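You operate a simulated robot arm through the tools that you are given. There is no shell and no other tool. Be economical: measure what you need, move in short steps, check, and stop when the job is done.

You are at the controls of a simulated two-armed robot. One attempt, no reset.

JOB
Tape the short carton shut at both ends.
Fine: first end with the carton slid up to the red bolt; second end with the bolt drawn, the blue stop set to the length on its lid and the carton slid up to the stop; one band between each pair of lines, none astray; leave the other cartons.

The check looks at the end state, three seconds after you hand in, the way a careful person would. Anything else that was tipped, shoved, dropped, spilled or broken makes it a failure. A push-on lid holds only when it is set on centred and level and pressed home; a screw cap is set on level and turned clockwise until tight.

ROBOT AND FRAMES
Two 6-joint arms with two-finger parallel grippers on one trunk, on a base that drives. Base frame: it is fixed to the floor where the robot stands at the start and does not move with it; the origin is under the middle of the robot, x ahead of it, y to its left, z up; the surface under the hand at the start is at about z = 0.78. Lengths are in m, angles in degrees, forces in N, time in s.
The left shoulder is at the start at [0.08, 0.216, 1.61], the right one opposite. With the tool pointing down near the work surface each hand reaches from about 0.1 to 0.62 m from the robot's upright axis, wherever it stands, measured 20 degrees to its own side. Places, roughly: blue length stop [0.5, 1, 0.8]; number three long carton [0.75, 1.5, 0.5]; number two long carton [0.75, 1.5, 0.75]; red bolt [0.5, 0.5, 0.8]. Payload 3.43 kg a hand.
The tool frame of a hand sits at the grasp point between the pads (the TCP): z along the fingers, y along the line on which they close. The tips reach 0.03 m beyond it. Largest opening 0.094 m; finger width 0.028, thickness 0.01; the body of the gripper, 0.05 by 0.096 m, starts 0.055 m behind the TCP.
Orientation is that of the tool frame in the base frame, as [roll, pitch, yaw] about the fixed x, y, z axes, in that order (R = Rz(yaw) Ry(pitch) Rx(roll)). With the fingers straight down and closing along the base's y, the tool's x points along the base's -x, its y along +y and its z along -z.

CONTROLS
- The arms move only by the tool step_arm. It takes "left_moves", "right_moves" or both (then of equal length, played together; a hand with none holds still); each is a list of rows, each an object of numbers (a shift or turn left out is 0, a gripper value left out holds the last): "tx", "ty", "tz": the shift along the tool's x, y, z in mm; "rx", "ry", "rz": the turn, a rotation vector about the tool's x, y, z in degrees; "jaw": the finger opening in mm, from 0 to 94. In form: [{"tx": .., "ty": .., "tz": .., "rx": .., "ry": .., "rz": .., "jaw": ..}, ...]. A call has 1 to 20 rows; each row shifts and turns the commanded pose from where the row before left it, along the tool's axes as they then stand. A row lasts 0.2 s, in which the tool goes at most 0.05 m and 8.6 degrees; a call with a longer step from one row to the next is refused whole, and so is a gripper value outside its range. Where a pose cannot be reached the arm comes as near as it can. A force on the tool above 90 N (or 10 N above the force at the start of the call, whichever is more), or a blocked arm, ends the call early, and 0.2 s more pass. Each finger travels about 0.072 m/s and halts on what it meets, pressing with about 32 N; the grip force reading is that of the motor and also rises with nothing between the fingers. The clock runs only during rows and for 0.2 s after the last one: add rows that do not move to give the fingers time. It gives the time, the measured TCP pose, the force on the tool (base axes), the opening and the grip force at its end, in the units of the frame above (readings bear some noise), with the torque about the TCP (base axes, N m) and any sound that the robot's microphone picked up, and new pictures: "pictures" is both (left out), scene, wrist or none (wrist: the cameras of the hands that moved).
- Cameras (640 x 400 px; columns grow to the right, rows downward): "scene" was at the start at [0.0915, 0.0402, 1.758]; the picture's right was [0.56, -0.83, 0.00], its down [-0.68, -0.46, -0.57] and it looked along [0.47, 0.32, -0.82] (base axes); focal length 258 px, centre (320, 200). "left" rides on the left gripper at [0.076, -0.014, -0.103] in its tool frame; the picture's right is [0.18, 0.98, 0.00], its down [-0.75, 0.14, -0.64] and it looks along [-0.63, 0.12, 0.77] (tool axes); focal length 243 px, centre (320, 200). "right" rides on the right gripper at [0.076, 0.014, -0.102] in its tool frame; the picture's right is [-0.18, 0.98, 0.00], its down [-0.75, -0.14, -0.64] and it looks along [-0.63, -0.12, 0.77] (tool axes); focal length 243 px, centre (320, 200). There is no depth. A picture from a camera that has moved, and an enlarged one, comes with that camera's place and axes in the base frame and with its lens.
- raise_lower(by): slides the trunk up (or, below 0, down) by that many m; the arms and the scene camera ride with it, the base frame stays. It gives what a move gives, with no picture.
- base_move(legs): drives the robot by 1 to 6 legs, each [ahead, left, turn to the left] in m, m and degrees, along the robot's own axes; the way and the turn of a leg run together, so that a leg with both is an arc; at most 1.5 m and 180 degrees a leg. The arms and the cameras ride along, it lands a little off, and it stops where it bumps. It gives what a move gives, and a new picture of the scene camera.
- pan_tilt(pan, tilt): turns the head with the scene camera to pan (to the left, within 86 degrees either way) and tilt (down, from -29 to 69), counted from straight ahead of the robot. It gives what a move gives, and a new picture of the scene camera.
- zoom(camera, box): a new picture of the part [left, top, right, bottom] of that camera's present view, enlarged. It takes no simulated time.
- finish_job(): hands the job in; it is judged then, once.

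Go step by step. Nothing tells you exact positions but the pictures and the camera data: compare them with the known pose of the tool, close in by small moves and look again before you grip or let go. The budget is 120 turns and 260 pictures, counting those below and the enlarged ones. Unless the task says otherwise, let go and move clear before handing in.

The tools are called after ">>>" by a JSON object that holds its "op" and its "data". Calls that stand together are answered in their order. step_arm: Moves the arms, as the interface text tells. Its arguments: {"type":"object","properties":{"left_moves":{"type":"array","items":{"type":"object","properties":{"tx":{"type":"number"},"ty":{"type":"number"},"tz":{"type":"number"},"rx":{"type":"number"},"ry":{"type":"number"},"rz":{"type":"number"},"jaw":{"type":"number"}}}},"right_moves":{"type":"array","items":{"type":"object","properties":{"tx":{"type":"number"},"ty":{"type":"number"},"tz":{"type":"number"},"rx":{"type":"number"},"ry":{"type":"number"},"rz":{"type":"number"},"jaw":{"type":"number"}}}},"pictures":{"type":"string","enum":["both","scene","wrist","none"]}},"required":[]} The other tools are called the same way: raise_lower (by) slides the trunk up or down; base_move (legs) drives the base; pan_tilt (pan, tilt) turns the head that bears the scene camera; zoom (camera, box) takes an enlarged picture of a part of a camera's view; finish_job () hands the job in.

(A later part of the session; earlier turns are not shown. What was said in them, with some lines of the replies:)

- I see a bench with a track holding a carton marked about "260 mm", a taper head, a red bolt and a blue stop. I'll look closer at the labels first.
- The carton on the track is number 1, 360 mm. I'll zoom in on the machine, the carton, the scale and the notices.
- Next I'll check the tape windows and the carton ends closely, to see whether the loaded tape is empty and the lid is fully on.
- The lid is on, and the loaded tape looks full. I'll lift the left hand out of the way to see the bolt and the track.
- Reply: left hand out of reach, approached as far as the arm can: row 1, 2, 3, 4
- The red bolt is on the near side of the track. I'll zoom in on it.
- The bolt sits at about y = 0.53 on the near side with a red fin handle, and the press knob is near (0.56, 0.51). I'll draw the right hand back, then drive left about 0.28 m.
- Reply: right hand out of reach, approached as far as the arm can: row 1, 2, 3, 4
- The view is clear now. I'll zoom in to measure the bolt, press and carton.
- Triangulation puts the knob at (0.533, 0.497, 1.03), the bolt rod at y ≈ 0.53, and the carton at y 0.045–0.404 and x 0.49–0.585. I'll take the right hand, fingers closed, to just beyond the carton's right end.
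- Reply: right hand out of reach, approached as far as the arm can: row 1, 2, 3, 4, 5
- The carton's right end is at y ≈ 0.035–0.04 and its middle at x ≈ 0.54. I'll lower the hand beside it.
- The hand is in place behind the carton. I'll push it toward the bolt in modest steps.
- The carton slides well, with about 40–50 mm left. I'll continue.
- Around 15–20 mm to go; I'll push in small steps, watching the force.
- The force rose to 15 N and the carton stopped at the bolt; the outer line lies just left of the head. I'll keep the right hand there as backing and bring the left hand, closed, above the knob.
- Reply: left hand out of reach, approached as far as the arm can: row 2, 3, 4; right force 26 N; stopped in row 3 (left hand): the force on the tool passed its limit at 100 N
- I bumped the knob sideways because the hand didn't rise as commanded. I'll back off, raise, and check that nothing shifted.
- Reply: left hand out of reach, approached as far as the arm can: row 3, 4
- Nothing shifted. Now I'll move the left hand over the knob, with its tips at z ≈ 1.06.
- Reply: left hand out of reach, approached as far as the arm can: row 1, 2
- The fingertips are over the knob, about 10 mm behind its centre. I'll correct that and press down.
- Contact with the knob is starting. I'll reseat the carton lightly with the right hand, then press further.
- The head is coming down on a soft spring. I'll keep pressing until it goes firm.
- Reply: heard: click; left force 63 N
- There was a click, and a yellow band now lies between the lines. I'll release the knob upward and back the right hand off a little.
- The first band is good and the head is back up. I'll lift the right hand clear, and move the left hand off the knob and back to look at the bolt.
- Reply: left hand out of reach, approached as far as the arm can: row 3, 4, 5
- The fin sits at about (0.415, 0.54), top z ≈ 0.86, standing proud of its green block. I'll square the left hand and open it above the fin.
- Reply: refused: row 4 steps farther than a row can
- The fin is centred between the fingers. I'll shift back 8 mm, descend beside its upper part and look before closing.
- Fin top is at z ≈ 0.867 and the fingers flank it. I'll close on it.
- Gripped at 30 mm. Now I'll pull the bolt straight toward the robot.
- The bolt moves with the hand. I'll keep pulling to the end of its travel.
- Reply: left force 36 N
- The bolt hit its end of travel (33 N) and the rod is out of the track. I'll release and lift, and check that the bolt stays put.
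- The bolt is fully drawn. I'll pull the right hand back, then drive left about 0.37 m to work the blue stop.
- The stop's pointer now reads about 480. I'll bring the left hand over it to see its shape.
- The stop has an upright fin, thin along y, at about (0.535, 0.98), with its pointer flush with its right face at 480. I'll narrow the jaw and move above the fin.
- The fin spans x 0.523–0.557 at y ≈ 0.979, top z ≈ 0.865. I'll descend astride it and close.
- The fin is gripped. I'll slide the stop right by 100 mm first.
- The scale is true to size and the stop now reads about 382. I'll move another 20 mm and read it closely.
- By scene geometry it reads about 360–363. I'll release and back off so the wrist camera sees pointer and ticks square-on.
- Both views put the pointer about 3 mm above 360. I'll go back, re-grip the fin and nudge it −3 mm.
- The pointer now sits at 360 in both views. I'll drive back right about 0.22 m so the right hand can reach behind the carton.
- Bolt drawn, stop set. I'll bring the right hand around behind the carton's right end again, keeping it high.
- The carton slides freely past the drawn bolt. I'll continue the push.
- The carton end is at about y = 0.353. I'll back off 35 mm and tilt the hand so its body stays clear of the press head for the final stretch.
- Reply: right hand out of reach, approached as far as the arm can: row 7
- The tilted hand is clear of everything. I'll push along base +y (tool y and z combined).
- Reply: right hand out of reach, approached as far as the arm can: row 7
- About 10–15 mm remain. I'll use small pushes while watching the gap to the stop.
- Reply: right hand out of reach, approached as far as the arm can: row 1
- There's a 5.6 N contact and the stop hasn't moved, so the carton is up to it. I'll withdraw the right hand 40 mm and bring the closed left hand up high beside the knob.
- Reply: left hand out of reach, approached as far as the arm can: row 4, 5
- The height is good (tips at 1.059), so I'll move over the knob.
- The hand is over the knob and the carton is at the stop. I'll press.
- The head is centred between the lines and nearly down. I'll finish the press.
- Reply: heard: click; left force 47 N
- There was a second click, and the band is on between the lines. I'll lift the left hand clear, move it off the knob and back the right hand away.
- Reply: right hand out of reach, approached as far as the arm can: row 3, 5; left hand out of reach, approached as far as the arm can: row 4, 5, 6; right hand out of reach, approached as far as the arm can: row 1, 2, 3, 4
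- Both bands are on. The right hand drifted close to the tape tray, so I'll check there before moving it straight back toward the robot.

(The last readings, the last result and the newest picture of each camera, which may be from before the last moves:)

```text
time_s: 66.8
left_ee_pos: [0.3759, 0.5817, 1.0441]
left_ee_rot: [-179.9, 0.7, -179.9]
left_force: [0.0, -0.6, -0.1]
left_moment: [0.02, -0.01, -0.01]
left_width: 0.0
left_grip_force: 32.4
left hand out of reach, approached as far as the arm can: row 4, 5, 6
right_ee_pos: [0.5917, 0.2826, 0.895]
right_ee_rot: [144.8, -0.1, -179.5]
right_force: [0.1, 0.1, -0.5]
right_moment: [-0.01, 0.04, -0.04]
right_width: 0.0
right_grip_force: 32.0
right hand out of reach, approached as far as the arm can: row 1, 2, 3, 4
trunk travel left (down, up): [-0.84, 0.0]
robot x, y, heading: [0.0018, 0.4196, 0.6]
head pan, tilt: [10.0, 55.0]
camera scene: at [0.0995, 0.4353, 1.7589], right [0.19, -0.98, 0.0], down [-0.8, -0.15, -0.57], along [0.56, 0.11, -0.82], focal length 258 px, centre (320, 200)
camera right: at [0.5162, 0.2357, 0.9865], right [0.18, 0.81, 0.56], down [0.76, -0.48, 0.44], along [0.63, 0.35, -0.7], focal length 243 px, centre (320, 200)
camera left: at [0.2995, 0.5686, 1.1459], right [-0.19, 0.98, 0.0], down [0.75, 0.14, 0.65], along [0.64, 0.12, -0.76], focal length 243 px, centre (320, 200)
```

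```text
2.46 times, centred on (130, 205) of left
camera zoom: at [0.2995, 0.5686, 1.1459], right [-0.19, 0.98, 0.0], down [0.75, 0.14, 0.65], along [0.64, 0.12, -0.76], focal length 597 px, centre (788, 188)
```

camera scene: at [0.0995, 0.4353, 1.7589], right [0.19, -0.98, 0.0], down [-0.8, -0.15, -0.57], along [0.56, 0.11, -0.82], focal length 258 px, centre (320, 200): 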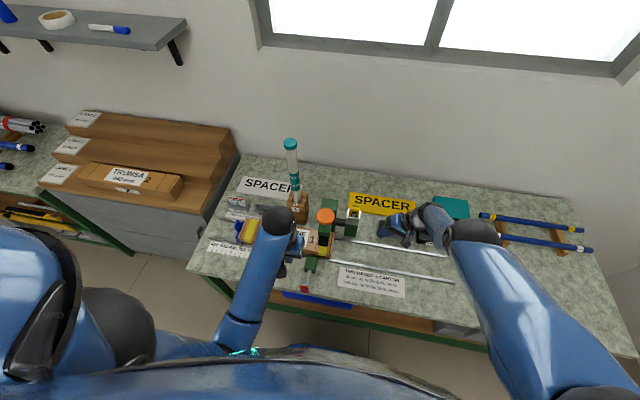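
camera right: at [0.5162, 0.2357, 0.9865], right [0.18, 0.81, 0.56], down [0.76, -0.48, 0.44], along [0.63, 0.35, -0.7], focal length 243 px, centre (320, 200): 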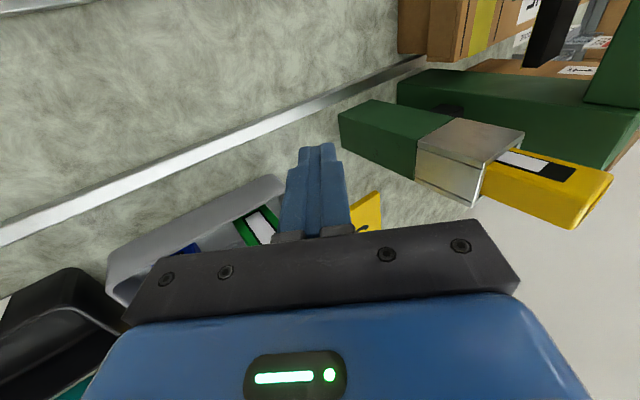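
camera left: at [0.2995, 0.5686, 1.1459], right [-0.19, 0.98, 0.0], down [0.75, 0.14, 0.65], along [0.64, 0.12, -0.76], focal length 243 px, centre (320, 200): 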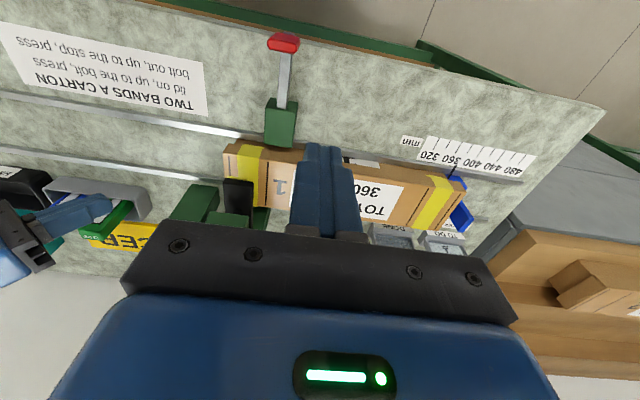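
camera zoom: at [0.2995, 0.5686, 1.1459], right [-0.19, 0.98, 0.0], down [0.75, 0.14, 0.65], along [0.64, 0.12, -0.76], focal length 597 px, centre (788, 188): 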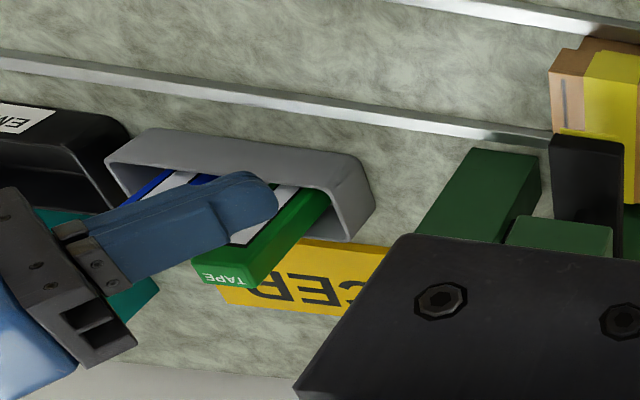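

The tapes still stand upright. I'll withdraw the right hand toward the robot in small steps, then straighten it.

>>> {"op": "step_arm", "data": {"right_moves": [{"tx": 20}, {"tx": 30}, {"tx": 35}, {"tx": 35}, {"tx": 35}, {"rx": 8}, {"rx": 8}, {"rx": 8}, {"rx": 8}, {"tz": -40}], "pictures": "scene"}}

>>> {"op": "zoom", "data": {"camera": "scene", "box": [280, 180, 480, 290]}}

```text
time_s: 68.5
left_ee_pos: [0.3649, 0.583, 1.049]
left_ee_rot: [-179.8, 1.1, -179.9]
left_force: [0.3, -0.5, 0.2]
left_moment: [0.05, 0.04, 0.01]
left_width: 0.0
left_grip_force: 32.1
right_ee_pos: [0.5169, 0.2773, 0.8113]
right_ee_rot: [162.4, -0.8, -179.3]
right_force: [-45.1, 7.7, 101.2]
right_moment: [0.23, 0.77, -0.04]
right_width: 0.0002
right_grip_force: 32.1
right hand out of reach, approached as far as the arm can: row 1, 2, 3, 4, 5, 6, 7, 8
trunk travel left (down, up): [-0.84, 0.0]
robot x, y, heading: [-0.0027, 0.424, 0.7]
head pan, tilt: [10.0, 55.0]
stopped in row 8 (right hand): the force on the tool passed its limit at 103 N (the readings are from after the stop); the commanded pose is now the measured one
camera scene: at [0.08, 0.4392, 1.7613], right [0.18, -0.98, 0.0], down [-0.8, -0.15, -0.58], along [0.57, 0.1, -0.81], focal length 258 px, centre (320, 200)
```

scene: 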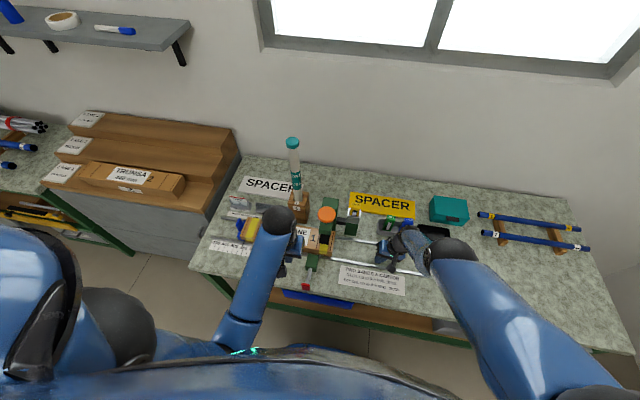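

```text
3.20 times, centred on (380, 235) of scene
camera zoom: at [0.08, 0.4392, 1.7613], right [0.18, -0.98, 0.0], down [-0.8, -0.15, -0.58], along [0.57, 0.1, -0.81], focal length 824 px, centre (128, 88)
```

zoom: 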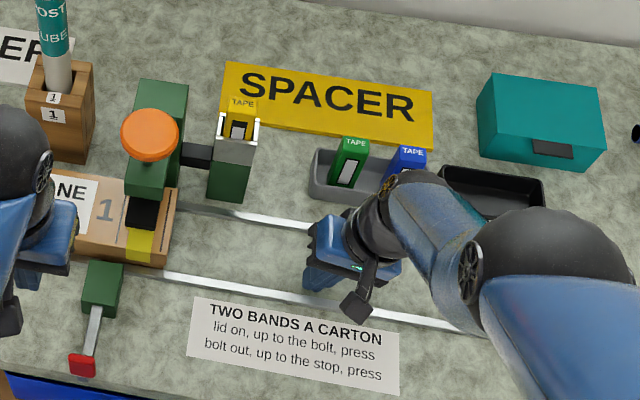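

The unreachable tilted pose made the hand sag onto the bare bench inside the track, touching nothing else. I'll lift gently and straighten.

>>> {"op": "step_arm", "data": {"right_moves": [{"tz": -15}, {"tz": -20}, {"tz": -20}], "pictures": "none"}}

>>> {"op": "step_arm", "data": {"right_moves": [{"rx": 6}, {"rx": 6}, {"rx": 5}, {"tz": -20}], "pictures": "scene"}}

```text
time_s: 69.3
left_ee_pos: [0.378, 0.5789, 1.0434]
left_ee_rot: [180.0, 0.4, -179.8]
left_force: [0.3, -0.2, -1.1]
left_moment: [0.01, -0.01, -0.01]
left_width: 0.0
left_grip_force: 32.6
right_ee_pos: [0.5568, 0.2554, 0.824]
right_ee_rot: [162.8, -0.7, -179.4]
right_force: [0.4, -0.8, -0.4]
right_moment: [0.02, 0.02, 0.04]
right_width: 0.0
right_grip_force: 31.9
right hand out of reach, approached as far as the arm can: row 1, 2, 3
trunk travel left (down, up): [-0.84, 0.0]
robot x, y, heading: [-0.0032, 0.4196, 0.7]
head pan, tilt: [10.0, 55.0]
```

```text
time_s: 70.3
left_ee_pos: [0.3743, 0.5837, 1.044]
left_ee_rot: [-179.8, 0.4, -179.7]
left_force: [-0.2, 0.1, 0.1]
left_moment: [-0.03, 0.0, 0.0]
left_width: 0.0
left_grip_force: 31.9
right_ee_pos: [0.5661, 0.2597, 0.8331]
right_ee_rot: [-179.9, -0.7, -179.3]
right_force: [0.0, 0.8, -0.7]
right_moment: [-0.03, 0.0, 0.01]
right_width: 0.0001
right_grip_force: 32.3
right hand out of reach, approached as far as the arm can: row 1, 4
trunk travel left (down, up): [-0.84, 0.0]
robot x, y, heading: [-0.0004, 0.4223, 0.7]
head pan, tilt: [10.0, 55.0]
camera scene: at [0.0987, 0.4372, 1.7588], right [0.19, -0.98, 0.0], down [-0.8, -0.15, -0.57], along [0.56, 0.11, -0.82], focal length 258 px, centre (320, 200)
```

scene: 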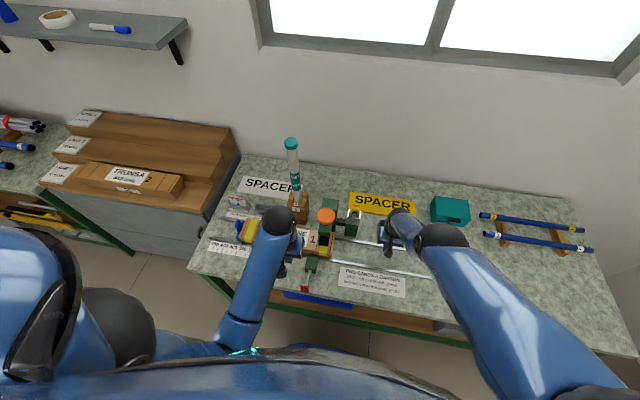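

>>> {"op": "step_arm", "data": {"right_moves": [{"tx": 15}, {"tx": 15}], "pictures": "none"}}

```text
time_s: 70.9
left_ee_pos: [0.3745, 0.5814, 1.0438]
left_ee_rot: [-179.9, 0.5, -179.7]
left_force: [-0.4, 0.5, -0.1]
left_moment: [-0.01, -0.04, 0.0]
left_width: 0.0
left_grip_force: 32.3
right_ee_pos: [0.5519, 0.2616, 0.819]
right_ee_rot: [179.8, -0.6, -179.3]
right_force: [0.1, 0.3, -0.1]
right_moment: [-0.01, -0.01, -0.01]
right_width: 0.0
right_grip_force: 31.9
right hand out of reach, approached as far as the arm can: row 1, 2
trunk travel left (down, up): [-0.84, 0.0]
robot x, y, heading: [-0.0026, 0.4207, 1.0]
head pan, tilt: [10.0, 55.0]
```

The right arm is at a fold limit, but the hand touches nothing. I'll raise it slightly outward the way it came and inspect everything.

>>> {"op": "step_arm", "data": {"right_moves": [{"tx": -8, "tz": -8}, {"tx": -6, "tz": -6, "ty": -5}], "pictures": "both"}}

>>> {"op": "zoom", "data": {"camera": "scene", "box": [330, 180, 490, 280]}}

>>> {"op": "zoom", "data": {"camera": "left", "box": [200, 100, 540, 260]}}

```text
time_s: 71.5
left_ee_pos: [0.3746, 0.5827, 1.0435]
left_ee_rot: [-179.9, 0.6, -179.7]
left_force: [-0.1, -0.2, 0.6]
left_moment: [0.02, 0.01, -0.03]
left_width: 0.0
left_grip_force: 32.3
right_ee_pos: [0.5683, 0.2559, 0.8308]
right_ee_rot: [179.9, -0.7, -179.3]
right_force: [-0.2, 1.3, 0.2]
right_moment: [0.0, 0.0, 0.0]
right_width: 0.0
right_grip_force: 32.0
trunk travel left (down, up): [-0.84, 0.0]
robot x, y, heading: [-0.0055, 0.4222, 0.8]
head pan, tilt: [10.0, 55.0]
camera scene: at [0.0999, 0.4357, 1.7587], right [0.19, -0.98, 0.0], down [-0.8, -0.15, -0.57], along [0.56, 0.11, -0.82], focal length 258 px, centre (320, 200)
camera right: at [0.4923, 0.2704, 0.9356], right [0.17, 0.99, 0.0], down [0.76, -0.13, 0.63], along [0.62, -0.11, -0.77], focal length 243 px, centre (320, 200)
```

scene: 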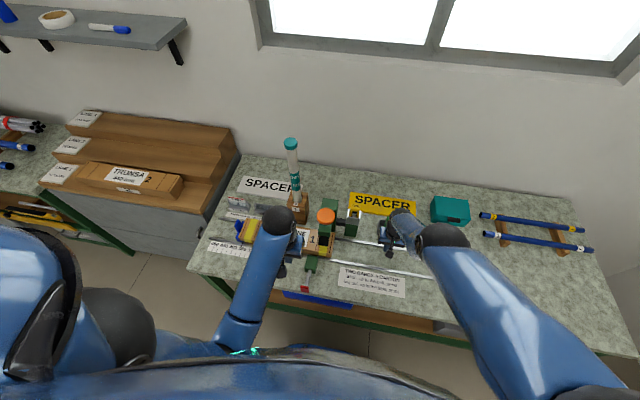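
right: 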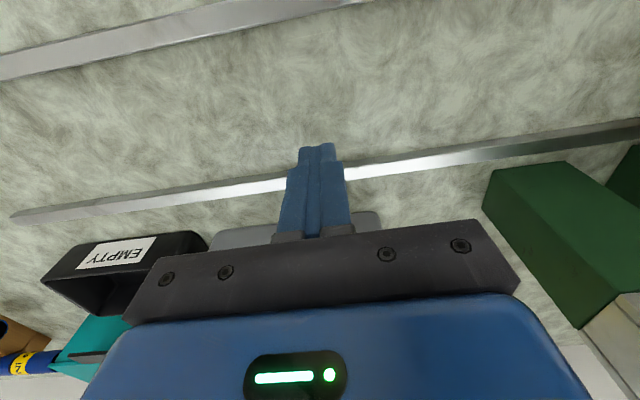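

```text
4.00 times, centred on (410, 230) of scene
camera zoom: at [0.0999, 0.4357, 1.7587], right [0.19, -0.98, 0.0], down [-0.8, -0.15, -0.57], along [0.56, 0.11, -0.82], focal length 1030 px, centre (-40, 80)
```

zoom: 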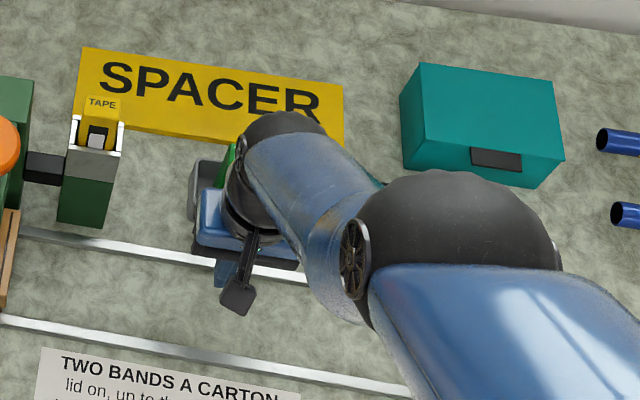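

```text
1.88 times, centred on (370, 180) of left
camera zoom: at [0.2995, 0.5693, 1.1454], right [-0.19, 0.98, 0.0], down [0.75, 0.15, 0.65], along [0.64, 0.12, -0.76], focal length 457 px, centre (226, 238)
```

zoom: 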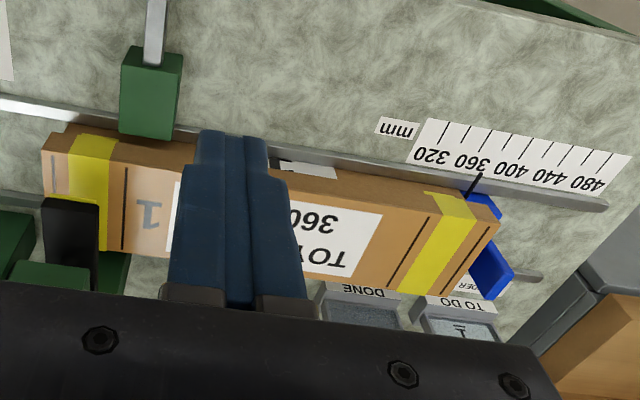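

>>> {"op": "zoom", "data": {"camera": "left", "box": [0, 130, 260, 290]}}

```text
2.46 times, centred on (130, 210) of left
camera zoom: at [0.2995, 0.5693, 1.1454], right [-0.19, 0.98, 0.0], down [0.75, 0.15, 0.65], along [0.64, 0.12, -0.76], focal length 597 px, centre (788, 175)
```

zoom: 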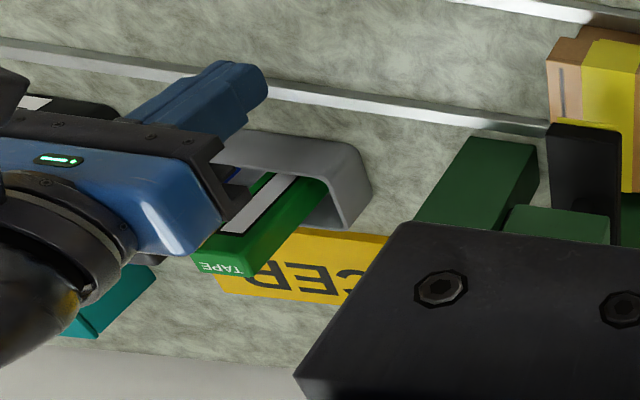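

All the tapes stand. I'll ease the right hand away from the tray, back and left into the empty part of the track.

>>> {"op": "step_arm", "data": {"right_moves": [{"tx": 10}, {"ty": 15}, {"ty": 15}, {"ty": 15}, {"ty": 15}], "pictures": "none"}}

>>> {"op": "zoom", "data": {"camera": "scene", "box": [280, 180, 480, 290]}}

```text
time_s: 72.7
left_ee_pos: [0.3757, 0.5827, 1.044]
left_ee_rot: [-179.9, 0.5, -179.8]
left_force: [-0.2, 0.9, -0.4]
left_moment: [0.01, -0.01, 0.01]
left_width: 0.0
left_grip_force: 32.1
right_ee_pos: [0.5579, 0.3165, 0.8301]
right_ee_rot: [179.9, -0.7, -179.3]
right_force: [-0.5, 0.2, -0.2]
right_moment: [-0.01, -0.01, -0.02]
right_width: 0.0
right_grip_force: 32.0
right hand out of reach, approached as far as the arm can: row 1
trunk travel left (down, up): [-0.84, 0.0]
robot x, y, heading: [-0.004, 0.4217, 0.9]
head pan, tilt: [10.0, 55.0]
```

```text
3.20 times, centred on (380, 235) of scene
camera zoom: at [0.1002, 0.4363, 1.7587], right [0.19, -0.98, 0.0], down [-0.8, -0.15, -0.57], along [0.56, 0.11, -0.82], focal length 824 px, centre (128, 88)
```

zoom: 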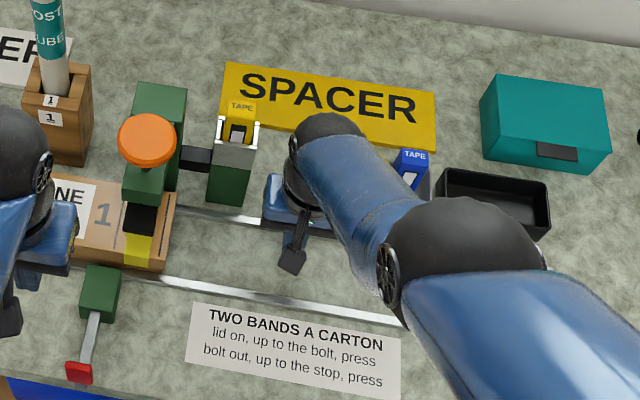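

Now it's clear of the tray. I'll lift a little.

>>> {"op": "step_arm", "data": {"right_moves": [{"tz": -15}, {"tz": -15}], "pictures": "both"}}

>>> {"op": "zoom", "data": {"camera": "left", "box": [0, 110, 560, 290]}}

```text
time_s: 73.3
left_ee_pos: [0.3754, 0.5828, 1.0431]
left_ee_rot: [-179.9, 0.4, -179.7]
left_force: [-0.5, -0.3, 0.8]
left_moment: [0.0, 0.05, 0.02]
left_width: 0.0
left_grip_force: 31.7
right_ee_pos: [0.5725, 0.3191, 0.8479]
right_ee_rot: [179.9, -0.7, -179.3]
right_force: [0.4, -0.1, -0.9]
right_moment: [0.02, 0.01, 0.0]
right_width: 0.0
right_grip_force: 31.8
right hand out of reach, approached as far as the arm can: row 1, 2
trunk travel left (down, up): [-0.84, 0.0]
robot x, y, heading: [-0.0051, 0.4176, 0.7]
head pan, tilt: [10.0, 55.0]
camera scene: at [0.1004, 0.436, 1.7587], right [0.19, -0.98, 0.0], down [-0.81, -0.15, -0.57], along [0.56, 0.11, -0.82], focal length 258 px, centre (320, 200)
camera right: at [0.4975, 0.3332, 0.9517], right [0.17, 0.98, 0.0], down [0.76, -0.13, 0.63], along [0.62, -0.11, -0.78], focal length 243 px, centre (320, 200)
```

scene: 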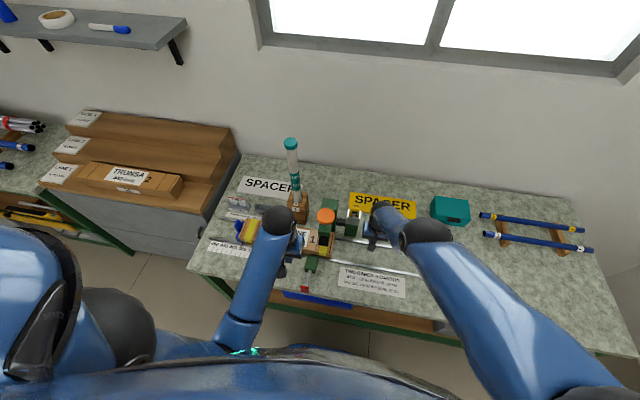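
right: 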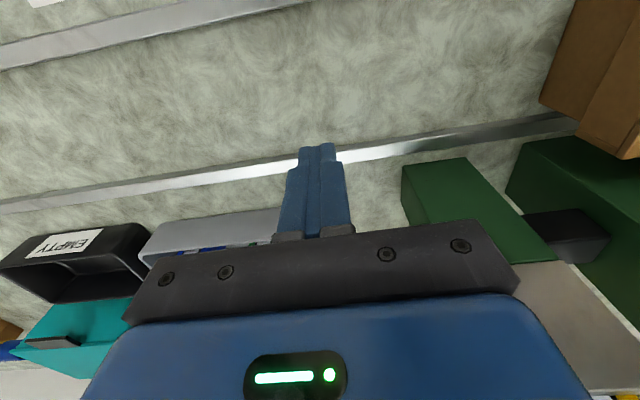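

```text
1.14 times, centred on (280, 200) of left
camera zoom: at [0.2998, 0.5695, 1.1453], right [-0.19, 0.98, 0.0], down [0.75, 0.15, 0.65], along [0.64, 0.12, -0.76], focal length 277 px, centre (366, 200)
```

zoom: 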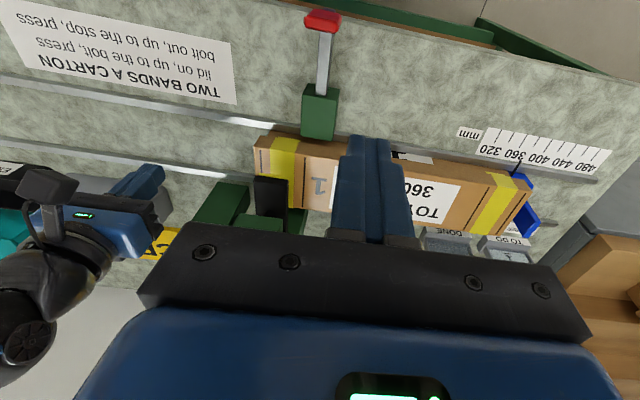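

Both ends carry one yellow band between the lines, the carton rests against the stop at 360, everything else stands, and neither hand touches anything. I'm handing in.

>>> {"op": "finish_job", "data": {}}

```text
The job is handed in.
```

The short carton (number 1, 360 mm) is taped at both ends, with one band between each pair of lines. I pressed the first end against the red bolt. I pressed the second with the bolt drawn and the carton up to the blue stop, which reads 360 mm. The hand-in gave no pass or fail result.

- **Bumps:** The left hand knocked the press knob sideways once (about 100 N). Near the end, the right hand sagged onto the bare bench inside the track (about 100 N). In the pictures afterwards nothing had shifted or fallen.
- **Right hand at hand-in:** It was at a reach limit, so I could not lift it fully away. It was clear of the carton and not touching anything.
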